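You operate a simulated robot arm through the tools that you are given. There is no shell and no other tool.

You are at the controls of a simulated robot arm. One attempt, no reset.

Task
Put things in order on the top of the grey table. At the end: the yellow housing from the top of the grey table stands where the red pad stood; the red pad from the top of the grey table is on the plate; the blue pad from the top of the grey table is in the grey tub (marked "WORN"); the white pad from the top of the grey table stands where the yellow housing stood; whatever was shut is shut again. Leave all else as you found it, and nothing knocked over.

Only the result counts: the job must be done as asked and must still hold three seconds after the hand-in. Knocking over, shifting, dropping, spilling or breaking anything else fails it.

Robot
A 7-joint arm with a two-finger parallel gripper, fixed in place. Base frame: the origin is at the foot of the arm, x ahead of it, y to its left, z up; the work surface is at about z = 0. Units: mm, degrees, N and s.
With the tool pointing down near the work surface it reaches from about 240 to 620 mm from the base axis. Its first joint turns from -66.0 to 66.0 degrees. Payload 2.6 kg.
Tool frame: the origin (TCP) lies between the finger pads and is the grasp point; the fingertips stand 30 mm ahead of it; z points along the fingers, y is the line along which they close. Largest opening 94 mm; finger width 28, thickness 10; the body of the gripper, 50 by 96 mm, starts 55 mm behind the TCP.
Orientation is that of the tool frame in the base frame, as [roll, pitch, yaw] about the fixed x, y, z axes, in that order (R = Rz(yaw) Ry(pitch) Rx(roll)). With the fingers straight down and closing along the base's y, the tool's x points along the base's -x, its y along +y and its z along -z.

Tools
- The arm moves only by the tool send_rows. Its argument "motion" is a list of rows, each an object of numbers (a shift or turn left out is 0, a gripper value left out holds the last): "dx", "dy", "dz": the shift along the tool's x, y, z in mm; "wx", "wy", "wz": the turn, a rotation vector about the tool's x, y, z in degrees; "fingers": the finger opening in mm, from 0 to 94. In form: [{"dx": .., "dy": .., "dz": .., "wx": .., "wy": .., "wz": .., "fingers": ..}, ...]. A call has 1 to 20 rows; each row shifts and turns the commanded pose from where the row before left it, along the tool's axes as they then stand. Rows are played at 5 a second. More than 50 mm and 8.6 degrees between two rows, or a gripper value outside its range, and nothing of the call is played. Where a pose cannot be reached the arm comes as near as it can. A force on the tool above 40 N (or 10 N above the force at the start of the call, whichever is more), or a blocked arm, ends the call early, and 0.2 s more pass. The fingers move at their own pace (about 72 mm/s each) and stop on an object; they squeeze with about 29 N. The grip force told is the motor's: it shows also when the fingers shut on nothing. Time passes only in rows, and 0.2 s behind the last, so rows that do not move let the fingers close. The reply holds the time, the measured pose of the TCP, the force on the tool along the base axes, the opening and the grip force, in the units named above and with some noise, with the torque about the TCP (base axes, N m) and any sound that the robot's microphone picked up, and new pictures: "views" is both (left out), scene, wrist or none.
- Cameras (640 x 400 px; columns grow to the right, rows downward): "scene" is fixed at [17, 419.3, 568.4]; the picture's right is [-0.92, -0.40, 0.00], its down [-0.21, 0.49, -0.84] and it looks along [0.34, -0.77, -0.54] (base axes); focal length 351 px, centre (320, 200). "wrist" rides on the gripper at [76, 14, -103] in the tool frame; the picture's right is [-0.18, 0.98, 0.00], its down [-0.75, -0.14, -0.64] and it looks along [-0.63, -0.12, 0.77] (tool axes); focal length 243 px, centre (320, 200). There is no depth. A picture from a camera that has moved, and an enlarged one, comes with that camera's place and axes in the base frame and with its lens.
- inspect(camera, box): a new picture of the part [left, top, right, bottom] of that camera's present view, enlarged. It takes no simulated time.
- hand_in(): hands the job in; it is judged then, once.

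Places have to be worked out from the pictures, the camera data and where the tool is seen. Open the gripper and draw the arm clear of the work before you hand the job in, unless the task says otherwise.

The tools are called after "Call:" as name(argument=value, ...) on one line, values as JSON. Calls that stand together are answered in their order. send_rows: Moves the arm, as the interface text tells. Its arguments: {"type":"object","properties":{"motion":{"type":"array"},"views":{"type":"string","enum":["both","scene","wrist","none"]}},"required":["motion"]} The other tools are called the same way: inspect (camera, box) takes an enlarged picture of a part of a camera's view; hand_in () hands the job in.

At the start:

```text
time_s: 0.0
tcp_pos: [301.1, -141.4, 345.1]
ee_rot: [-180.0, 0.0, 180.0]
wrist_force: [-0.9, -0.2, 0.7]
wrist_torque: [0.02, -0.04, 0.02]
width: 93.9
finger_force: 0.0
```

scene: 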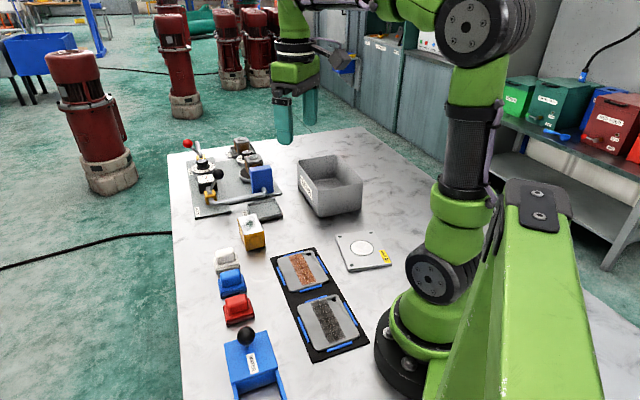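
wrist: 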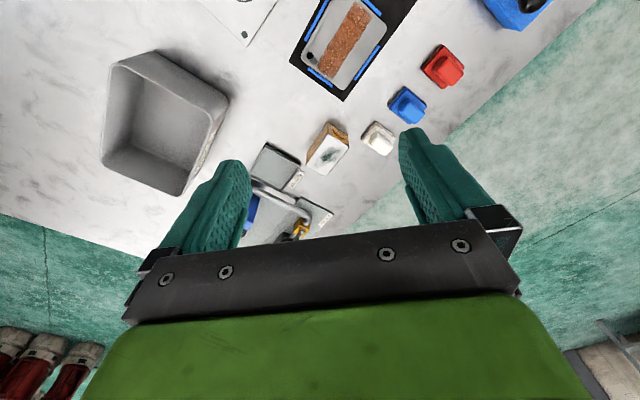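

The pictures show a row of small items (white, blue, red pads, yellow housing), a grey tub, a plate and other fixtures. I'll enlarge the views to identify each.

Call:
inspect(camera="scene", box=[160, 120, 400, 270])

Call:
inspect(camera="scene", box=[180, 230, 420, 400])

Call:
inspect(camera="wrist", box=[220, 0, 540, 260])

```text
2.67 times, centred on (280, 195) of scene
camera zoom: at [17.0, 419.3, 568.4], right [-0.92, -0.4, 0.0], down [-0.21, 0.49, -0.84], along [0.34, -0.77, -0.54], focal length 936 px, centre (427, 213)
```

zoom: 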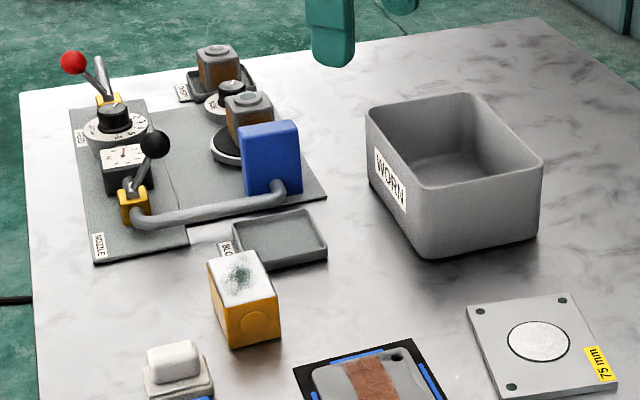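

```text
2.35 times, centred on (300, 315) of scene
camera zoom: at [17.0, 419.3, 568.4], right [-0.92, -0.4, 0.0], down [-0.21, 0.49, -0.84], along [0.34, -0.77, -0.54], focal length 826 px, centre (367, -71)
```

zoom: 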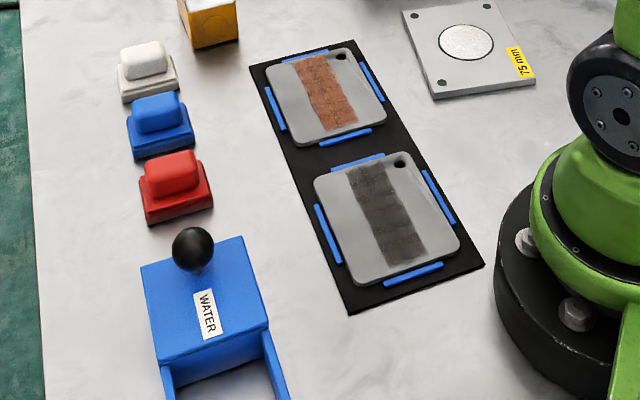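

```text
1.54 times, centred on (380, 130) of wrist
camera zoom: at [226.0, -125.6, 449.9], right [0.18, 0.98, 0.0], down [0.75, -0.14, 0.64], along [0.63, -0.12, -0.77], focal length 373 px, centre (228, 308)
```

zoom: 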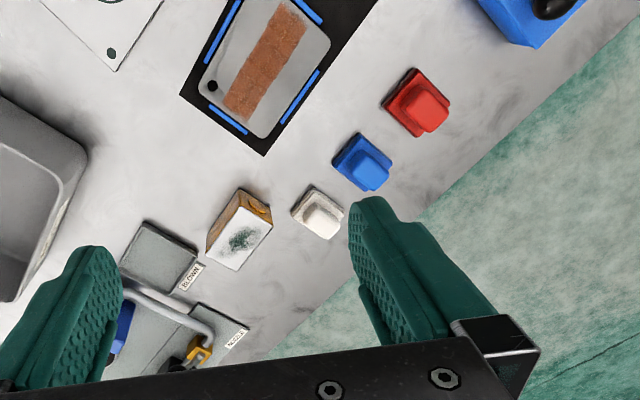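

I'll zoom closer on the individual objects to get their corners from both cameras.

Call:
inspect(camera="wrist", box=[290, 80, 440, 180])

Call:
inspect(camera="scene", box=[200, 200, 290, 260])

Call:
inspect(camera="scene", box=[190, 240, 310, 330])

Call:
inspect(camera="scene", box=[320, 220, 420, 290])

Call:
inspect(camera="wrist", box=[380, 20, 500, 100])

Call:
inspect(camera="scene", box=[280, 140, 380, 230])

```text
4.00 times, centred on (365, 130) of wrist
camera zoom: at [226.0, -125.6, 449.9], right [0.18, 0.98, 0.0], down [0.75, -0.14, 0.64], along [0.63, -0.12, -0.77], focal length 970 px, centre (140, 480)
```

zoom: 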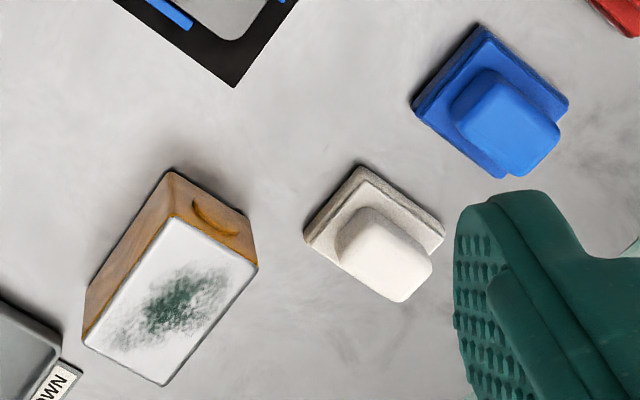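

```text
6.67 times, centred on (245, 230) of scene
camera zoom: at [17.0, 419.3, 568.4], right [-0.92, -0.4, 0.0], down [-0.21, 0.49, -0.84], along [0.34, -0.77, -0.54], focal length 2341 px, centre (820, 0)
```

zoom: 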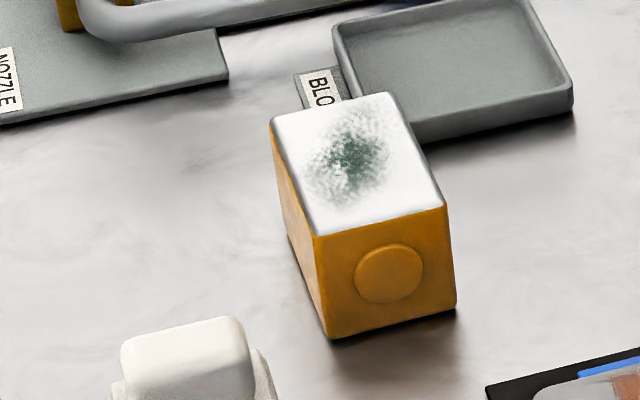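

```text
4.44 times, centred on (250, 285) of scene
camera zoom: at [17.0, 419.3, 568.4], right [-0.92, -0.4, 0.0], down [-0.21, 0.49, -0.84], along [0.34, -0.77, -0.54], focal length 1560 px, centre (631, -178)
```

zoom: 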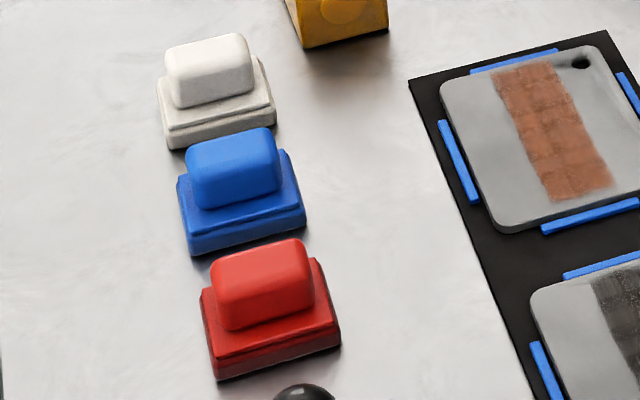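

```text
5.71 times, centred on (370, 255) of scene
camera zoom: at [17.0, 419.3, 568.4], right [-0.92, -0.4, 0.0], down [-0.21, 0.49, -0.84], along [0.34, -0.77, -0.54], focal length 2006 px, centre (34, -114)
```

zoom: 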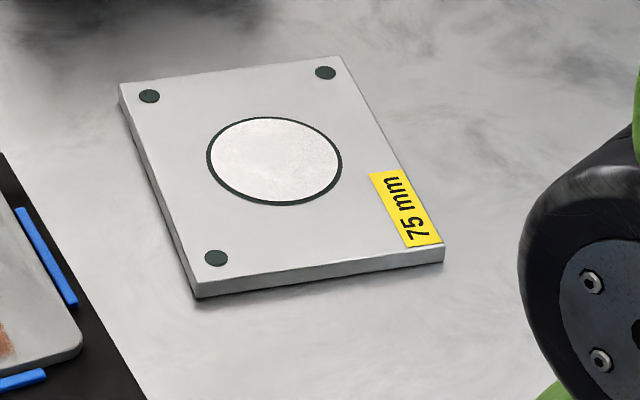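

```text
5.00 times, centred on (440, 60) of wrist
camera zoom: at [226.0, -125.6, 449.9], right [0.18, 0.98, 0.0], down [0.75, -0.14, 0.64], along [0.63, -0.12, -0.77], focal length 1213 px, centre (-280, 900)
```

zoom: 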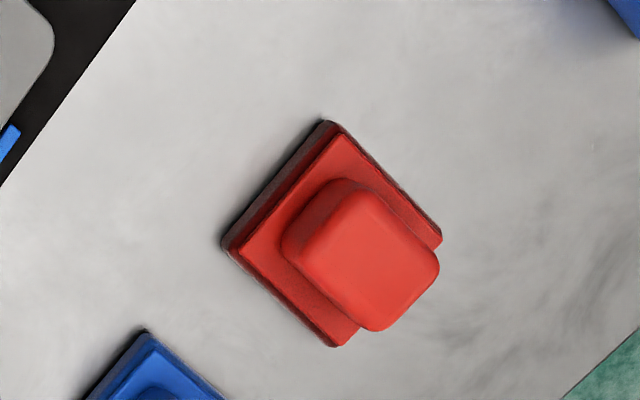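

```text
4.44 times, centred on (330, 185) of scene
camera zoom: at [17.0, 419.3, 568.4], right [-0.92, -0.4, 0.0], down [-0.21, 0.49, -0.84], along [0.34, -0.77, -0.54], focal length 1560 px, centre (276, 267)
```

zoom: 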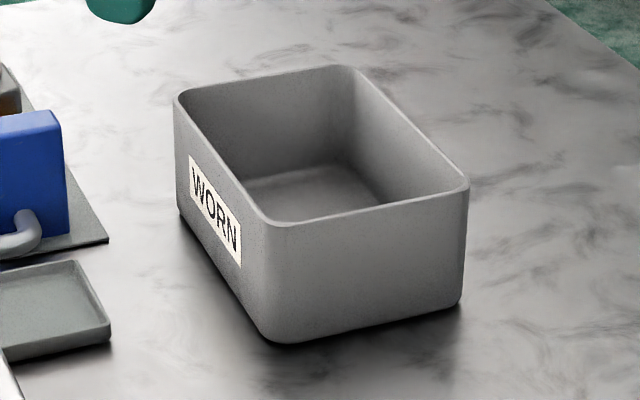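

From both cameras I estimate the red pad centre at about (353, 54), blue (408, -1), white (459, -55), the housing (454, -154), the plate centre (186, -226), and the tub (355, -424), with pads turned by about 44°. I'll move above the red pad at z≈200, turn the tool to match, and look.

Call:
send_rows(motion=[{"dx": -8.65, "dy": 32.57, "dz": 24.2}, {"dx": -8.65, "dy": 32.57, "dz": 24.2}, {"dx": -8.65, "dy": 32.57, "dz": 24.2}, {"dx": -8.65, "dy": 32.57, "dz": 24.2}, {"dx": -8.65, "dy": 32.57, "dz": 24.2}, {"dx": -8.65, "dy": 32.57, "dz": 24.2}, {"wz": -7.4}, {"wz": -7.4}, {"wz": -7.4}, {"wz": -7.4}, {"wz": -7.4}, {"wz": -7.4}, {}], views="both")

```text
time_s: 2.8
tcp_pos: [353.6, 55.1, 199.8]
ee_rot: [179.9, 0.0, -135.5]
wrist_force: [-0.4, 0.1, 0.0]
wrist_torque: [0.02, 0.0, -0.05]
width: 93.9
finger_force: 0.1
camera wrist: at [289.3, 12.5, 305.1], right [-0.56, 0.83, 0.0], down [0.64, 0.43, 0.64], along [0.53, 0.36, -0.77], focal length 243 px, centre (320, 200)
```

scene: 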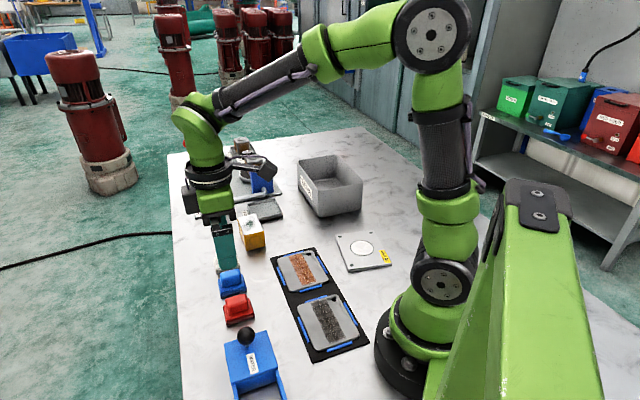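
wrist: 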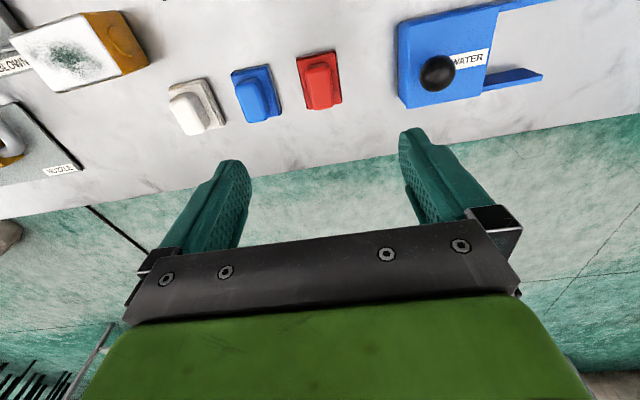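

The red pad appears at around (320, 82), right beneath the tool as expected. I'll zoom to measure its alignment and centre.

Call:
inspect(camera="wrist", box=[280, 40, 360, 120])

Call:
inspect(camera="wrist", box=[160, 40, 400, 190])

```text
5.00 times, centred on (320, 80) of wrist
camera zoom: at [289.3, 12.5, 305.1], right [-0.56, 0.83, 0.0], down [0.64, 0.43, 0.64], along [0.53, 0.36, -0.77], focal length 1213 px, centre (320, 800)
```

zoom: 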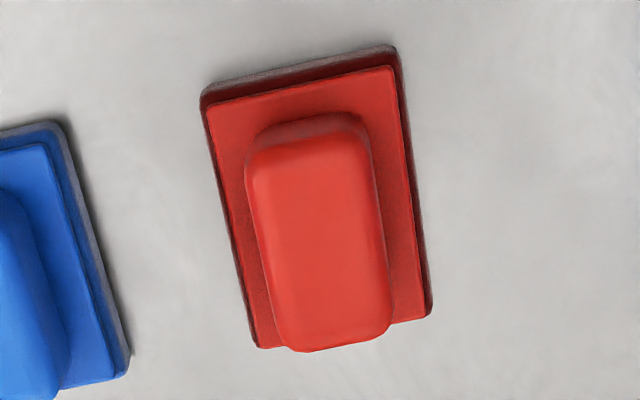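

```text
2.67 times, centred on (280, 115) of wrist
camera zoom: at [289.3, 12.5, 305.1], right [-0.56, 0.83, 0.0], down [0.64, 0.43, 0.64], along [0.53, 0.36, -0.77], focal length 647 px, centre (427, 427)
```

zoom: 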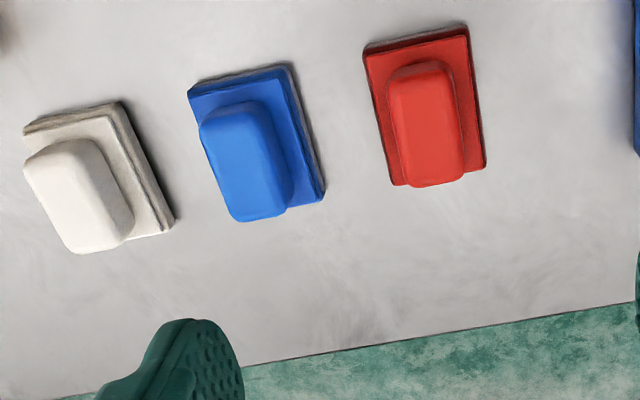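

The red pad is aligned within a degree of the tool; its centre is about (352.5, 53.6). I'll narrow the fingers to 60 mm so they clear the blue pad and descend to TCP z≈70.

Call:
send_rows(motion=[{"dx": 1.8, "dy": -0.3, "wz": -0.5, "fingers": 60}, {"dz": 32.5}, {"dz": 32.5}, {"dz": 32.5}, {"dz": 32.5}, {}], views="both")

```text
time_s: 4.2
tcp_pos: [353.1, 52.3, 69.2]
ee_rot: [-179.9, 0.0, -135.1]
wrist_force: [0.6, 0.0, -0.4]
wrist_torque: [0.0, 0.01, -0.02]
width: 60.2
finger_force: 0.0
camera wrist: at [289.4, 10.0, 173.7], right [-0.56, 0.83, 0.0], down [0.63, 0.43, 0.64], along [0.53, 0.36, -0.77], focal length 243 px, centre (320, 200)
```

scene: 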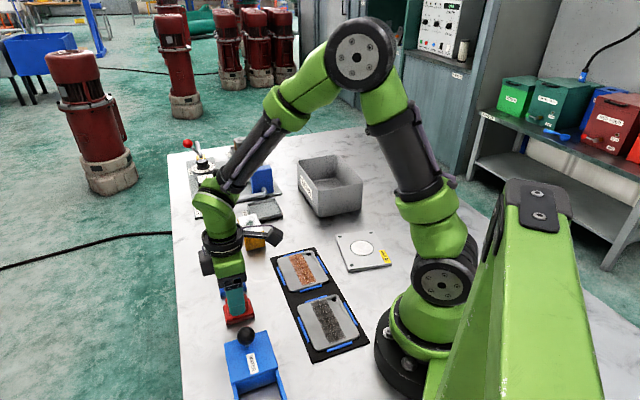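
wrist: 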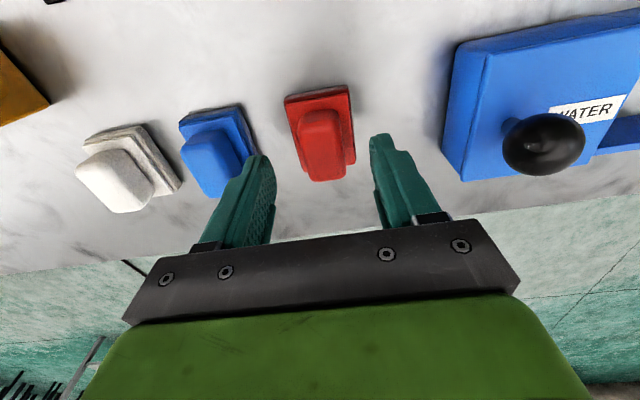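

I'll zoom on the wrist view to see how the fingertips line up with the handle.

Call:
inspect(camera="wrist", box=[260, 70, 420, 220])

Call:
inspect(camera="scene", box=[200, 260, 280, 340])

```text
2.67 times, centred on (340, 145) of wrist
camera zoom: at [289.4, 10.0, 173.7], right [-0.56, 0.83, 0.0], down [0.63, 0.43, 0.64], along [0.53, 0.36, -0.77], focal length 647 px, centre (267, 347)
```

zoom: 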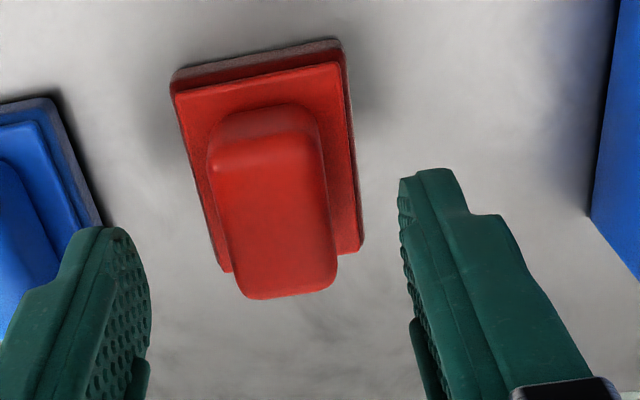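

```text
5.00 times, centred on (240, 300) of scene
camera zoom: at [17.0, 419.3, 568.4], right [-0.92, -0.4, 0.0], down [-0.21, 0.49, -0.84], along [0.34, -0.77, -0.54], focal length 1756 px, centre (720, -300)
```

zoom: 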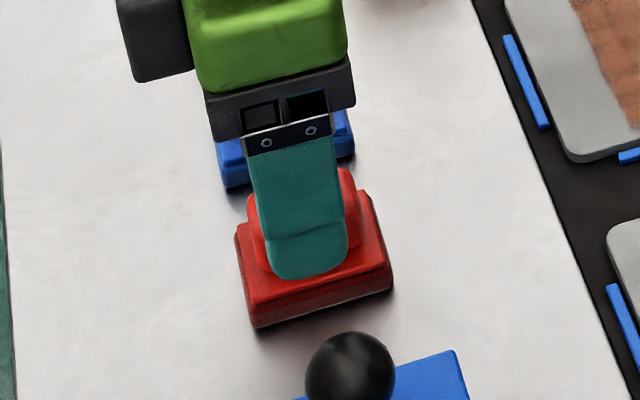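

The handle top comes out near z≈38 and the base top near z≈15. I'll lower 19 mm so the fingertips sit just above the base's top, and look again.

Call:
send_rows(motion=[{"dz": 7, "dy": 0.5}, {"dz": 7, "dy": 0.5}, {"dz": 5, "dy": 0.3}, {}], views="both")

Call:
inspect(camera="scene", box=[200, 260, 280, 340])

Call:
inspect(camera="wrist", box=[240, 70, 400, 220])

```text
time_s: 5.2
tcp_pos: [351.7, 54.6, 48.6]
ee_rot: [-180.0, 0.0, -135.1]
wrist_force: [1.1, 0.1, -0.8]
wrist_torque: [0.0, 0.02, 0.0]
width: 59.9
finger_force: 0.1
camera wrist: at [288.3, 11.1, 155.3], right [-0.56, 0.83, 0.0], down [0.63, 0.43, 0.64], along [0.53, 0.36, -0.77], focal length 243 px, centre (320, 200)
```

scene: 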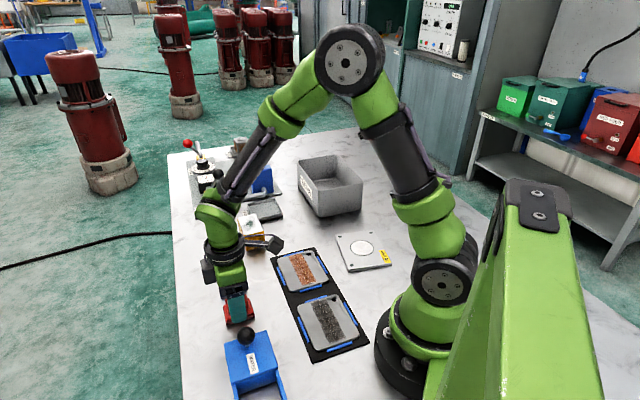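
wrist: 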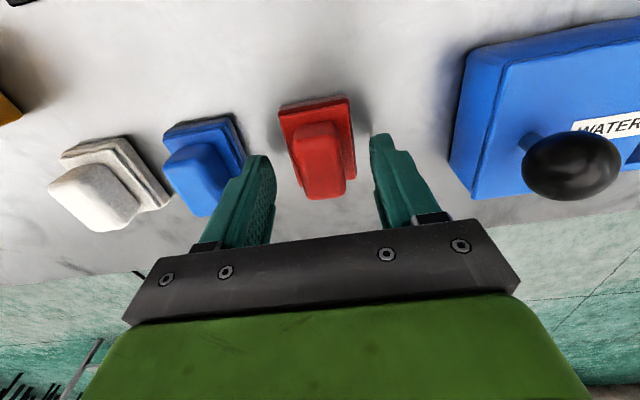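

```text
5.00 times, centred on (240, 300) of scene
camera zoom: at [17.0, 419.3, 568.4], right [-0.92, -0.4, 0.0], down [-0.21, 0.49, -0.84], along [0.34, -0.77, -0.54], focal length 1756 px, centre (720, -300)
```

zoom: 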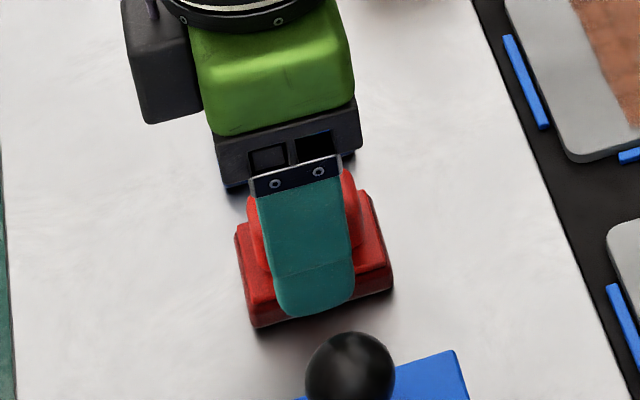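

```text
2.67 times, centred on (320, 145) of wrist
camera zoom: at [288.3, 11.1, 155.3], right [-0.56, 0.83, 0.0], down [0.63, 0.43, 0.64], along [0.53, 0.36, -0.77], focal length 647 px, centre (320, 347)
```

zoom: 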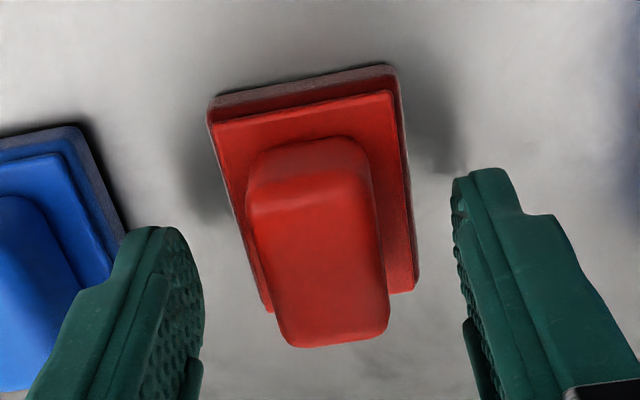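

The fingertips are just above the pad's base on either side of the handle. I'll close on the handle now.

Call:
send_rows(motion=[{"fingers": 15}, {"fingers": 15}, {"fingers": 15}, {"fingers": 15}], views="both")

```text
time_s: 6.2
tcp_pos: [352.9, 54.0, 51.8]
ee_rot: [180.0, 0.0, -135.1]
wrist_force: [-0.3, 0.5, 0.8]
wrist_torque: [0.03, 0.0, 0.03]
width: 24.9
finger_force: 28.9
camera wrist: at [288.4, 11.2, 155.5], right [-0.56, 0.83, 0.0], down [0.63, 0.43, 0.64], along [0.53, 0.36, -0.77], focal length 243 px, centre (320, 200)
```

scene: 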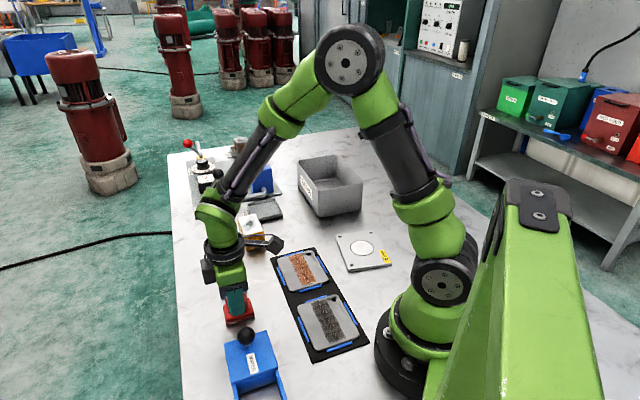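
wrist: 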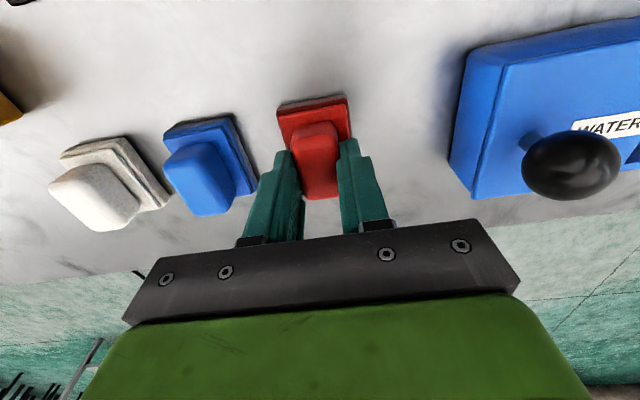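

Grip is holding at 24.9 mm width with 29 N. I'll lift straight up by 100 mm and check the pad comes along.

Call:
send_rows(motion=[{"dz": -10}, {"dz": -20}, {"dz": -35}, {"dz": -35}, {}], views="both")

```text
time_s: 7.4
tcp_pos: [353.5, 54.1, 151.8]
ee_rot: [-180.0, 0.0, -135.1]
wrist_force: [0.3, 0.1, -0.4]
wrist_torque: [-0.02, 0.02, 0.01]
width: 24.9
finger_force: 29.0
camera wrist: at [289.2, 11.6, 256.4], right [-0.56, 0.83, 0.0], down [0.63, 0.43, 0.64], along [0.53, 0.36, -0.77], focal length 243 px, centre (320, 200)
```

scene: 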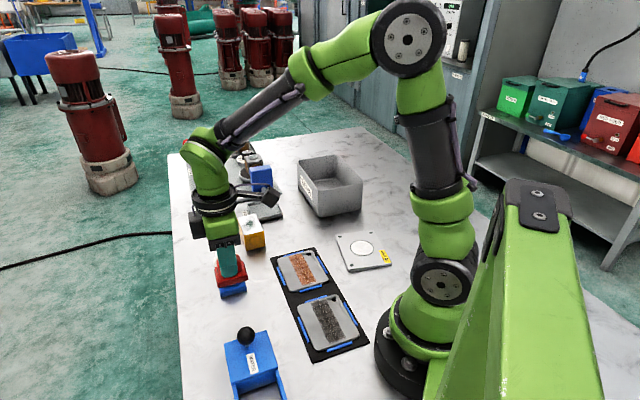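
wrist: 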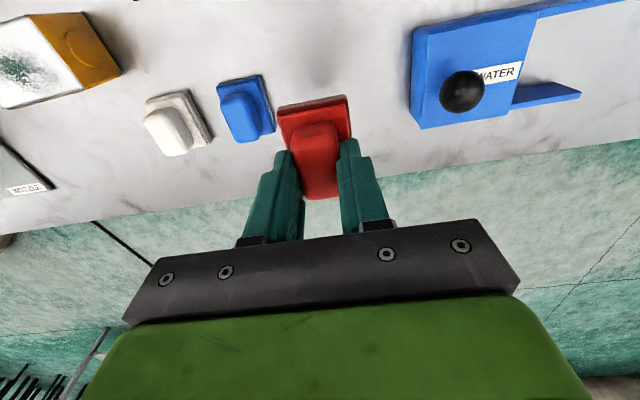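

The red pad lifted cleanly. I'll carry it over to the plate centre (186, -227) and turn about 10° to line up with the plate.

Call:
send_rows(motion=[{"dx": 15, "dy": -3.8}, {"dx": 30, "dy": -7.7}, {"dx": 34, "dy": -8.7}, {"dx": 34, "dy": -8.7}, {"dx": 34, "dy": -8.7}, {"dx": 34, "dy": -8.7}, {"dx": 34, "dy": -8.7}, {"dx": 34, "dy": -8.7}, {"dx": 34, "dy": -8.7}, {"dx": 22, "dy": -5.6}, {"dx": 11.6, "dy": -3.1}, {"wz": 5}, {"wz": 5}, {}, {}], views="both")

```text
time_s: 10.6
tcp_pos: [184.5, -225.9, 150.6]
ee_rot: [180.0, 0.0, -145.3]
wrist_force: [-0.4, -0.4, -0.6]
wrist_torque: [-0.01, -0.04, 0.04]
width: 25.0
finger_force: 29.5
camera wrist: at [113.8, -257.8, 255.6], right [-0.41, 0.91, 0.0], down [0.7, 0.31, 0.64], along [0.59, 0.26, -0.77], focal length 243 px, centre (320, 200)
```

scene: 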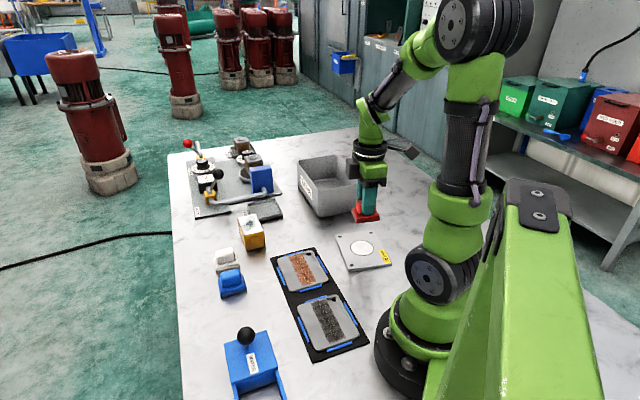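
wrist: 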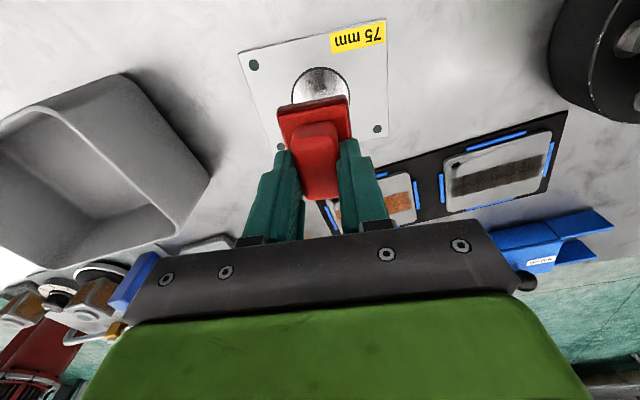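

The plate's circle lies right under the pad (about 3–6 mm further along tool +x). I'll nudge 3 mm and descend to a few mm above the plate.

Call:
send_rows(motion=[{"dx": 3, "dz": 10}, {"dz": 25}, {"dz": 25}, {"dz": 15}, {"dz": 8}, {}], views="both")

Call:
inspect(camera="scene", box=[320, 200, 420, 290])

```text
time_s: 12.0
tcp_pos: [181.1, -228.8, 67.7]
ee_rot: [179.9, 0.0, -145.0]
wrist_force: [-0.6, -0.3, -0.4]
wrist_torque: [0.02, -0.01, 0.0]
width: 24.8
finger_force: 28.6
camera wrist: at [110.9, -259.5, 173.3], right [-0.41, 0.91, 0.0], down [0.7, 0.32, 0.64], along [0.59, 0.26, -0.77], focal length 243 px, centre (320, 200)
```

scene: 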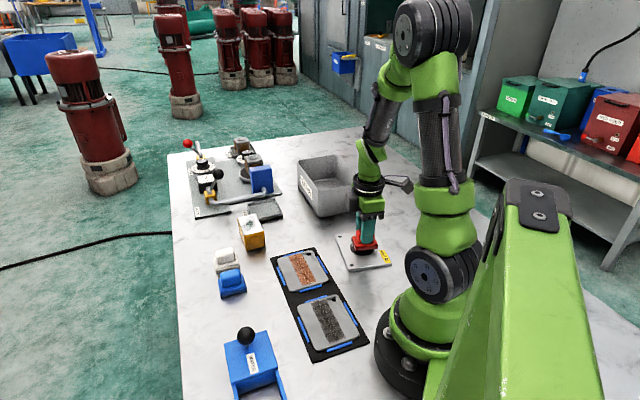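
wrist: 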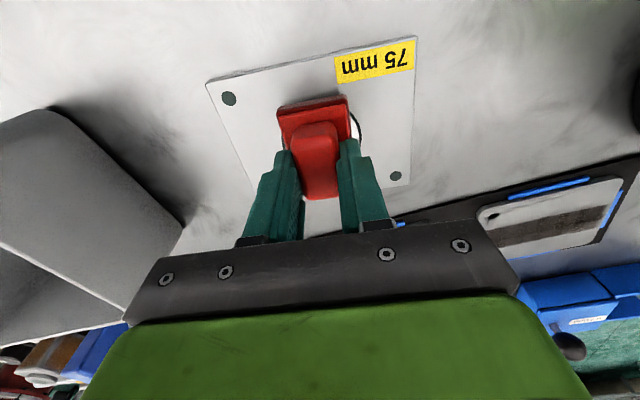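

```text
4.44 times, centred on (370, 245) of scene
camera zoom: at [17.0, 419.3, 568.4], right [-0.92, -0.4, 0.0], down [-0.21, 0.49, -0.84], along [0.34, -0.77, -0.54], focal length 1560 px, centre (98, 0)
```

zoom: 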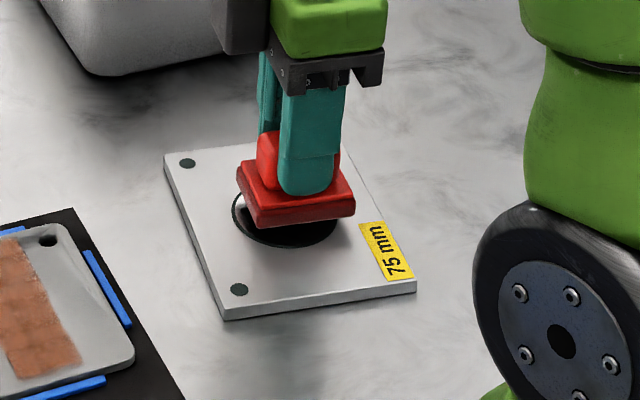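

The pad hovers just above the plate, centred over the circle. I'll lower in small steps watching the force.

Call:
send_rows(motion=[{"dz": 2}, {"dz": 2}, {"dz": 2}, {}], views="none")

Call:
inspect(camera="scene", box=[345, 215, 405, 275])

```text
time_s: 13.0
tcp_pos: [182.6, -229.7, 62.0]
ee_rot: [-179.9, 0.1, -145.1]
wrist_force: [0.5, -0.2, -1.0]
wrist_torque: [-0.03, 0.03, -0.01]
width: 25.1
finger_force: 29.1
```

```text
6.67 times, centred on (375, 245) of scene
camera zoom: at [17.0, 419.3, 568.4], right [-0.92, -0.4, 0.0], down [-0.21, 0.49, -0.84], along [0.34, -0.77, -0.54], focal length 2341 px, centre (-47, -100)
```

zoom: 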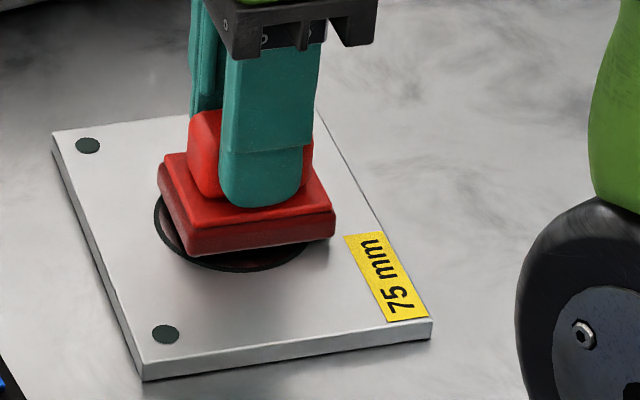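

No contact yet, and the gap is now only a few mm. I'll continue in 1 mm steps.

Call:
send_rows(motion=[{"dz": 1}, {"dz": 1}, {}], views="none")

Call:
inspect(camera="scene", box=[345, 215, 405, 275])

```text
time_s: 13.8
tcp_pos: [182.1, -228.2, 59.1]
ee_rot: [-180.0, 0.0, -145.1]
wrist_force: [0.7, -0.5, -0.4]
wrist_torque: [-0.01, 0.0, 0.01]
width: 25.0
finger_force: 29.3
```

```text
6.67 times, centred on (375, 245) of scene
camera zoom: at [17.0, 419.3, 568.4], right [-0.92, -0.4, 0.0], down [-0.21, 0.49, -0.84], along [0.34, -0.77, -0.54], focal length 2341 px, centre (-47, -100)
```

zoom: 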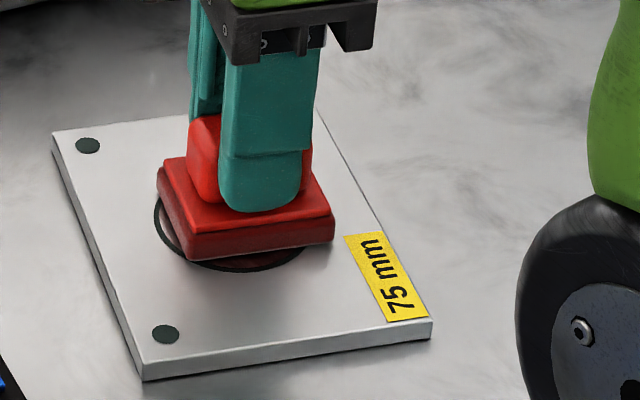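

Call:
send_rows(motion=[{"dz": 1}, {"dz": 0.5}, {}], views="none")

Call:
inspect(camera="scene", box=[345, 215, 405, 275])

```text
time_s: 14.6
tcp_pos: [183.5, -229.2, 59.9]
ee_rot: [-179.9, 0.1, -145.2]
wrist_force: [-2.6, 2.0, 21.4]
wrist_torque: [0.15, 0.11, -0.02]
width: 25.0
finger_force: 29.1
```

```text
6.67 times, centred on (375, 245) of scene
camera zoom: at [16.9, 419.3, 568.3], right [-0.92, -0.4, 0.0], down [-0.21, 0.49, -0.84], along [0.34, -0.77, -0.54], focal length 2341 px, centre (-47, -100)
```

zoom: 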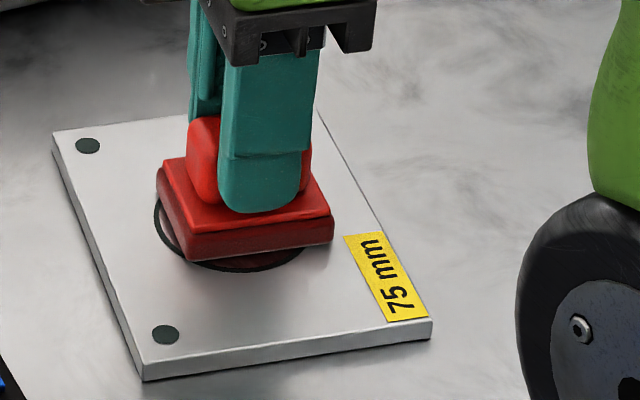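

Contact shows at 21 N, so the pad rests on the plate. I'll ease off by 0.7 mm, open the fingers to 50 mm, and rise.

Call:
send_rows(motion=[{"dz": -0.7}, {"fingers": 32}, {"fingers": 50}, {}, {"dz": -10}, {"dz": -30}, {"dz": -45}, {"dz": -45}, {}], views="both")

Call:
inspect(camera="scene", box=[320, 200, 420, 290])

```text
time_s: 16.6
tcp_pos: [183.6, -225.6, 190.9]
ee_rot: [180.0, -0.1, -145.1]
wrist_force: [-0.1, 0.1, -0.3]
wrist_torque: [0.01, 0.04, 0.02]
width: 49.9
finger_force: 0.1
camera wrist: at [113.1, -257.2, 295.0], right [-0.41, 0.91, 0.0], down [0.7, 0.31, 0.64], along [0.59, 0.26, -0.77], focal length 243 px, centre (320, 200)
```

scene: 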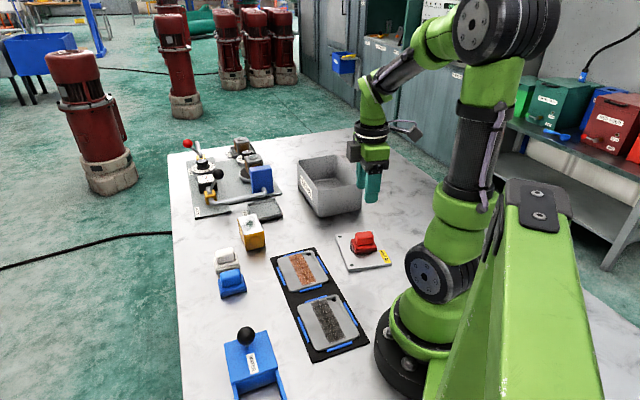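
wrist: 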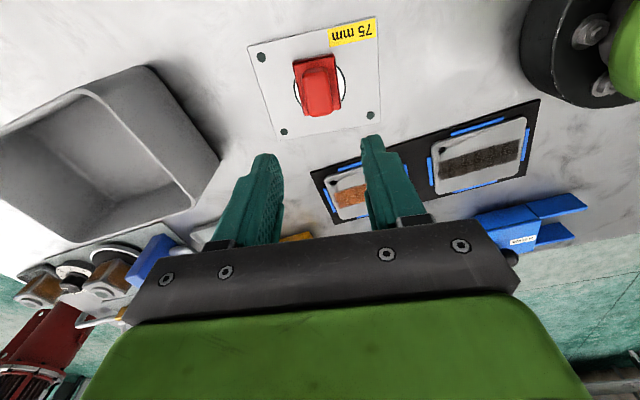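

```text
4.44 times, centred on (370, 245) of scene
camera zoom: at [16.9, 419.3, 568.4], right [-0.92, -0.4, 0.0], down [-0.21, 0.49, -0.84], along [0.34, -0.77, -0.54], focal length 1560 px, centre (98, 0)
```

zoom: 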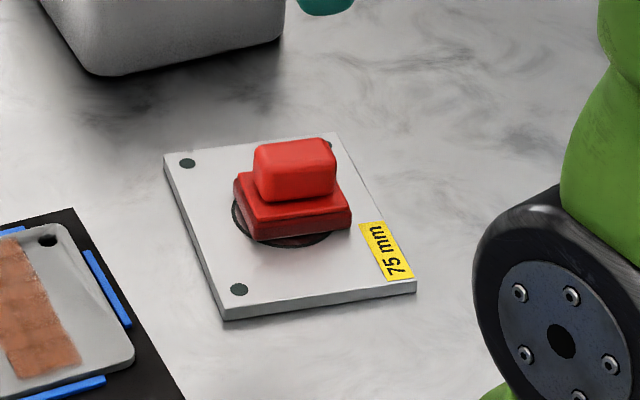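

The red pad now stands on the plate. Next is the blue pad, at about (407, 0); I'll move above it, turn back to ~44.5° and look.

Call:
send_rows(motion=[{"dx": -34.9, "dy": 6.5, "fingers": 60}, {"dx": -34.9, "dy": 6.5}, {"dx": -34.9, "dy": 6.5}, {"dx": -34.9, "dy": 6.5}, {"dx": -34.9, "dy": 6.5}, {"dx": -34.9, "dy": 6.5}, {"dx": -34.9, "dy": 6.5}, {"dx": -34.9, "dy": 6.5}, {"dx": -35.3, "dy": 6.6}, {"wz": -4.8}, {"wz": -4.8}, {"dz": 35}, {"dz": 35}, {"dz": 25}, {}, {}], views="both")

Call:
inspect(camera="wrist", box=[160, 50, 400, 200])

```text
time_s: 20.0
tcp_pos: [406.1, 1.2, 92.2]
ee_rot: [180.0, -0.1, -135.5]
wrist_force: [-0.1, -0.8, -0.6]
wrist_torque: [0.02, 0.0, -0.01]
width: 59.8
finger_force: 0.1
camera wrist: at [342.4, -42.0, 197.2], right [-0.56, 0.83, 0.0], down [0.64, 0.43, 0.64], along [0.53, 0.36, -0.77], focal length 243 px, centre (320, 200)
```

scene: 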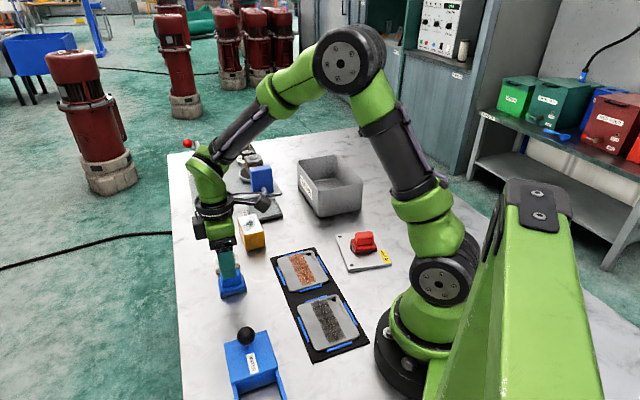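
wrist: 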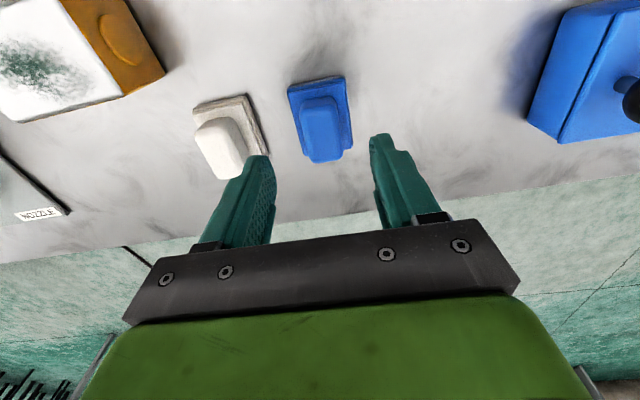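

```text
2.67 times, centred on (280, 125) of wrist
camera zoom: at [342.4, -42.0, 197.2], right [-0.56, 0.83, 0.0], down [0.64, 0.43, 0.64], along [0.53, 0.36, -0.77], focal length 647 px, centre (427, 400)
```

zoom: 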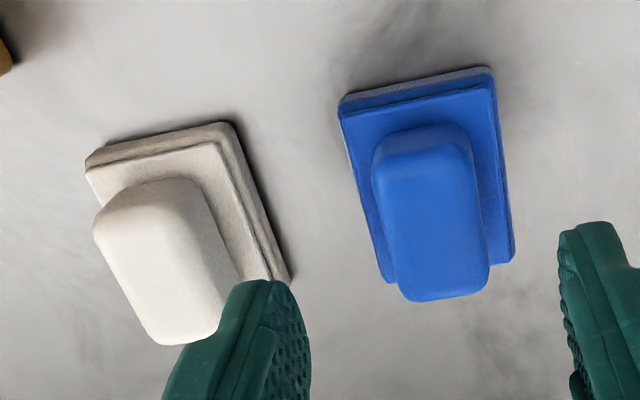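

The blue pad sits right under the tool (centre ≈ (406, 1)). I'll descend 43 mm to the same grasp height as used for the red pad, and close.

Call:
send_rows(motion=[{"dz": 15}, {"dz": 15}, {"dz": 8}, {"dz": 5}, {}, {"fingers": 15}, {"fingers": 15}, {"fingers": 15}, {"fingers": 15}], views="both")

```text
time_s: 22.0
tcp_pos: [407.7, -1.2, 51.3]
ee_rot: [-180.0, -0.1, -135.6]
wrist_force: [0.6, -0.1, 0.1]
wrist_torque: [0.01, 0.01, 0.0]
width: 24.9
finger_force: 28.7
camera wrist: at [343.2, -42.7, 155.8], right [-0.56, 0.83, 0.0], down [0.64, 0.43, 0.64], along [0.53, 0.36, -0.77], focal length 243 px, centre (320, 200)
```

scene: 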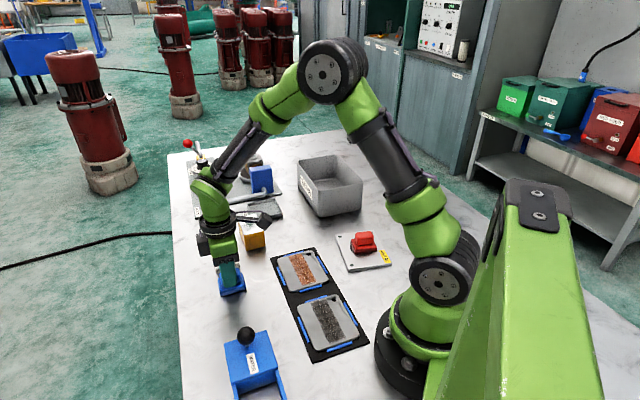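
wrist: 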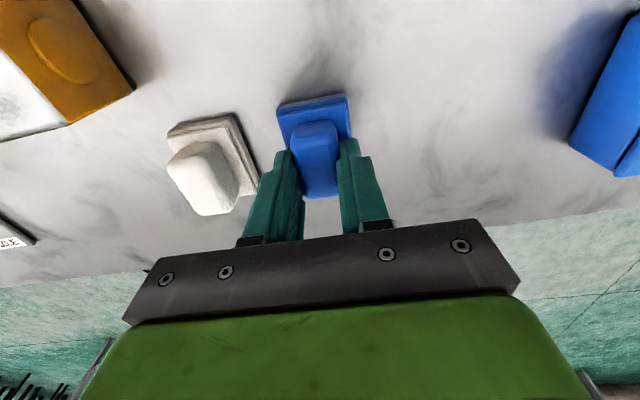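

Blue pad gripped. Tub rim corners triangulate to a centre of about (360, -435), rim z≈84. I'll lift 150 mm and carry it over the tub.

Call:
send_rows(motion=[{"dz": -10}, {"dz": -30}, {"dz": -40}, {"dz": -40}, {"dz": -30}, {"dx": 15, "dy": -12.3}, {"dx": 28, "dy": -22.9}, {"dx": 32, "dy": -26.2}, {"dx": 32, "dy": -26.2}, {"dx": 32, "dy": -26.2}, {"dx": 32, "dy": -26.2}, {"dx": 32, "dy": -26.2}, {"dx": 32, "dy": -26.2}, {"dx": 32, "dy": -26.2}, {"dx": 32, "dy": -26.2}, {"dx": 24, "dy": -19.7}, {"dx": 15, "dy": -12.5}, {}, {}], views="both")

```text
time_s: 26.0
tcp_pos: [359.5, -435.4, 200.7]
ee_rot: [180.0, 0.0, -135.6]
wrist_force: [0.2, -0.4, -0.9]
wrist_torque: [-0.02, -0.03, 0.02]
width: 25.0
finger_force: 28.8
camera wrist: at [295.6, -478.5, 306.2], right [-0.56, 0.83, 0.0], down [0.64, 0.43, 0.64], along [0.53, 0.36, -0.77], focal length 243 px, centre (320, 200)
```

scene: 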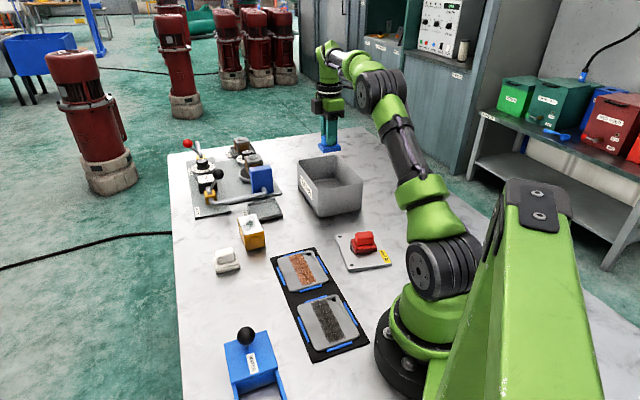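
wrist: 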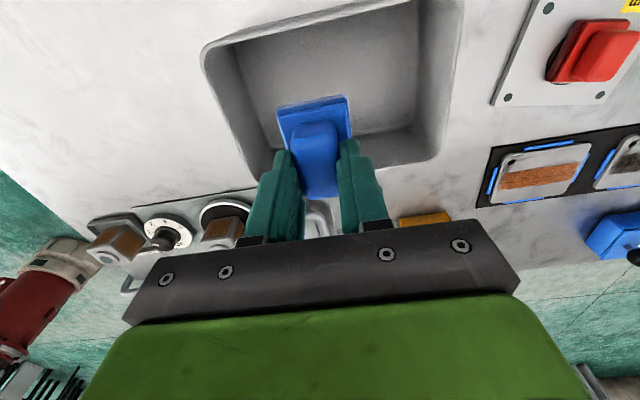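

The tub opening is centred beneath the pad, within a few mm. I'll nudge toward its middle and descend inside to about 15–20 mm above the floor.

Call:
send_rows(motion=[{"dx": -3.5, "dy": 5}, {"dz": 25}, {"dz": 35}, {"dz": 30}, {"dz": 25}, {"dz": 15}, {}], views="both")

Call:
inspect(camera="scene", box=[280, 120, 380, 230])

```text
time_s: 27.6
tcp_pos: [359.0, -429.2, 69.6]
ee_rot: [-179.9, 0.1, -135.4]
wrist_force: [-0.4, 0.7, 0.1]
wrist_torque: [-0.01, 0.03, 0.01]
width: 25.1
finger_force: 29.1
camera wrist: at [294.9, -471.0, 174.0], right [-0.56, 0.83, 0.0], down [0.64, 0.43, 0.64], along [0.53, 0.36, -0.77], focal length 243 px, centre (320, 200)
```

scene: 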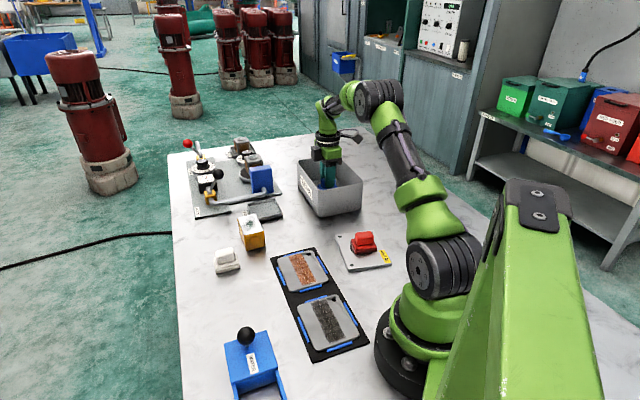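
wrist: 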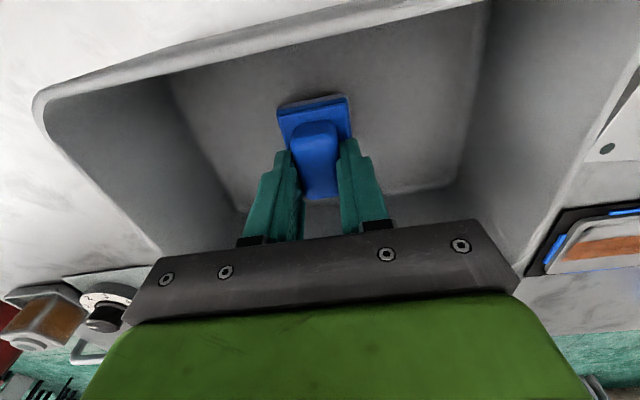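

```text
3.64 times, centred on (330, 175) of scene
camera zoom: at [17.0, 419.3, 568.4], right [-0.92, -0.4, 0.0], down [-0.21, 0.49, -0.84], along [0.34, -0.77, -0.54], focal length 1277 px, centre (284, 291)
```

zoom: 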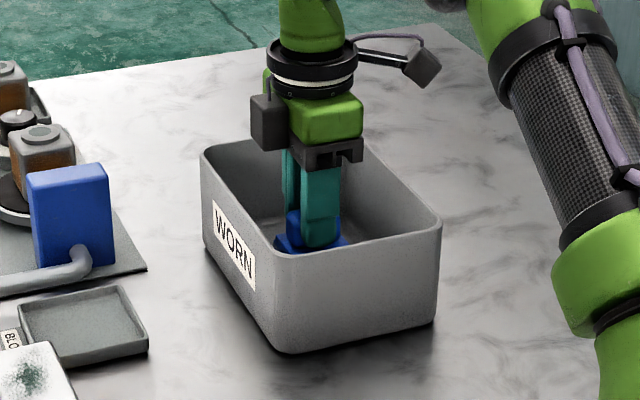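

Good clearance all round inside the tub. I'll lower in small steps to feel for the floor.

Call:
send_rows(motion=[{"dz": 4}, {"dz": 3}, {"dz": 2}, {}], views="none")

```text
time_s: 28.6
tcp_pos: [358.9, -429.5, 61.3]
ee_rot: [180.0, 0.0, -135.5]
wrist_force: [-0.4, -0.3, 0.5]
wrist_torque: [-0.01, 0.04, -0.02]
width: 25.1
finger_force: 29.1
```

Call:
send_rows(motion=[{"dz": 1.5}, {"dz": 1.5}, {"dz": 1}, {}], views="none")

```text
time_s: 29.6
tcp_pos: [358.9, -427.9, 58.4]
ee_rot: [-180.0, -0.1, -135.4]
wrist_force: [-0.3, 0.0, -0.4]
wrist_torque: [0.04, 0.04, 0.02]
width: 25.1
finger_force: 28.5
```

No contact yet; the floor should be a few mm lower. Continuing in 1 mm steps.

Call:
send_rows(motion=[{"dz": 1}, {"dz": 1}, {}], views="none")

```text
time_s: 30.4
tcp_pos: [358.6, -428.7, 56.1]
ee_rot: [180.0, 0.1, -135.5]
wrist_force: [-1.2, 0.3, 1.1]
wrist_torque: [-0.01, 0.01, 0.01]
width: 24.9
finger_force: 29.1
```

Call:
send_rows(motion=[{"dz": 1}, {"dz": 0.5}, {}], views="none")

```text
time_s: 31.2
tcp_pos: [358.9, -429.0, 55.8]
ee_rot: [-179.8, 0.1, -135.5]
wrist_force: [-3.3, 4.0, 14.5]
wrist_torque: [0.17, 0.12, -0.02]
width: 25.0
finger_force: 28.9
```

Contact with the tub floor (14.5 N). I'll ease off, release, and rise out of the tub.

Call:
send_rows(motion=[{"dz": -0.5}, {"fingers": 32}, {"fingers": 46}, {}, {"dz": -10}, {"dz": -30}, {"dz": -45}, {"dz": -45}, {"dz": -15}, {}], views="both")

Call:
inspect(camera="scene", box=[200, 140, 400, 265])

```text
time_s: 33.4
tcp_pos: [359.0, -427.1, 200.3]
ee_rot: [180.0, 0.0, -135.5]
wrist_force: [-0.3, -0.1, 0.3]
wrist_torque: [0.03, 0.02, 0.01]
width: 46.0
finger_force: 0.1
camera wrist: at [295.0, -470.9, 305.4], right [-0.56, 0.83, 0.0], down [0.64, 0.43, 0.64], along [0.53, 0.36, -0.77], focal length 243 px, centre (320, 200)
```

scene: 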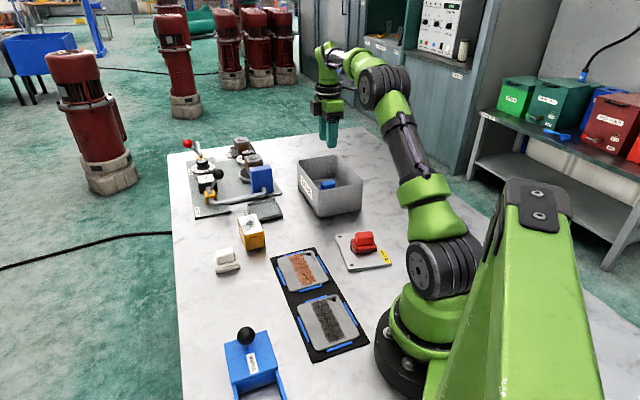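
wrist: 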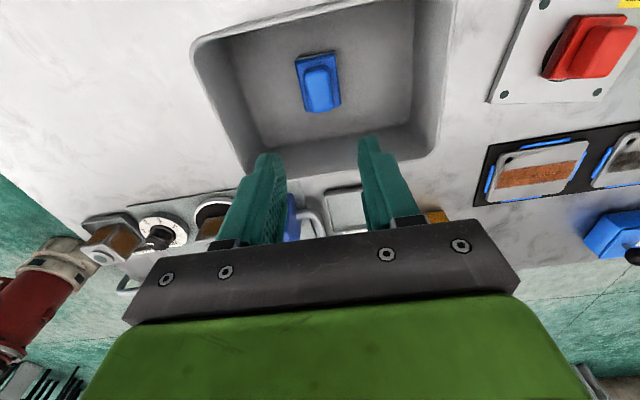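

```text
3.20 times, centred on (300, 202) of scene
camera zoom: at [17.0, 419.3, 568.4], right [-0.92, -0.4, 0.0], down [-0.21, 0.49, -0.84], along [0.34, -0.77, -0.54], focal length 1124 px, centre (384, 192)
```

zoom: 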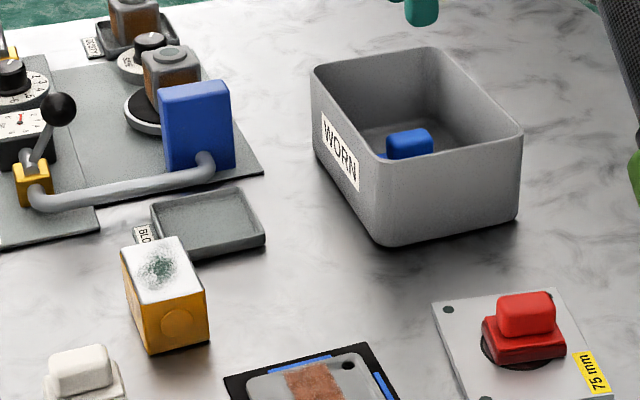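

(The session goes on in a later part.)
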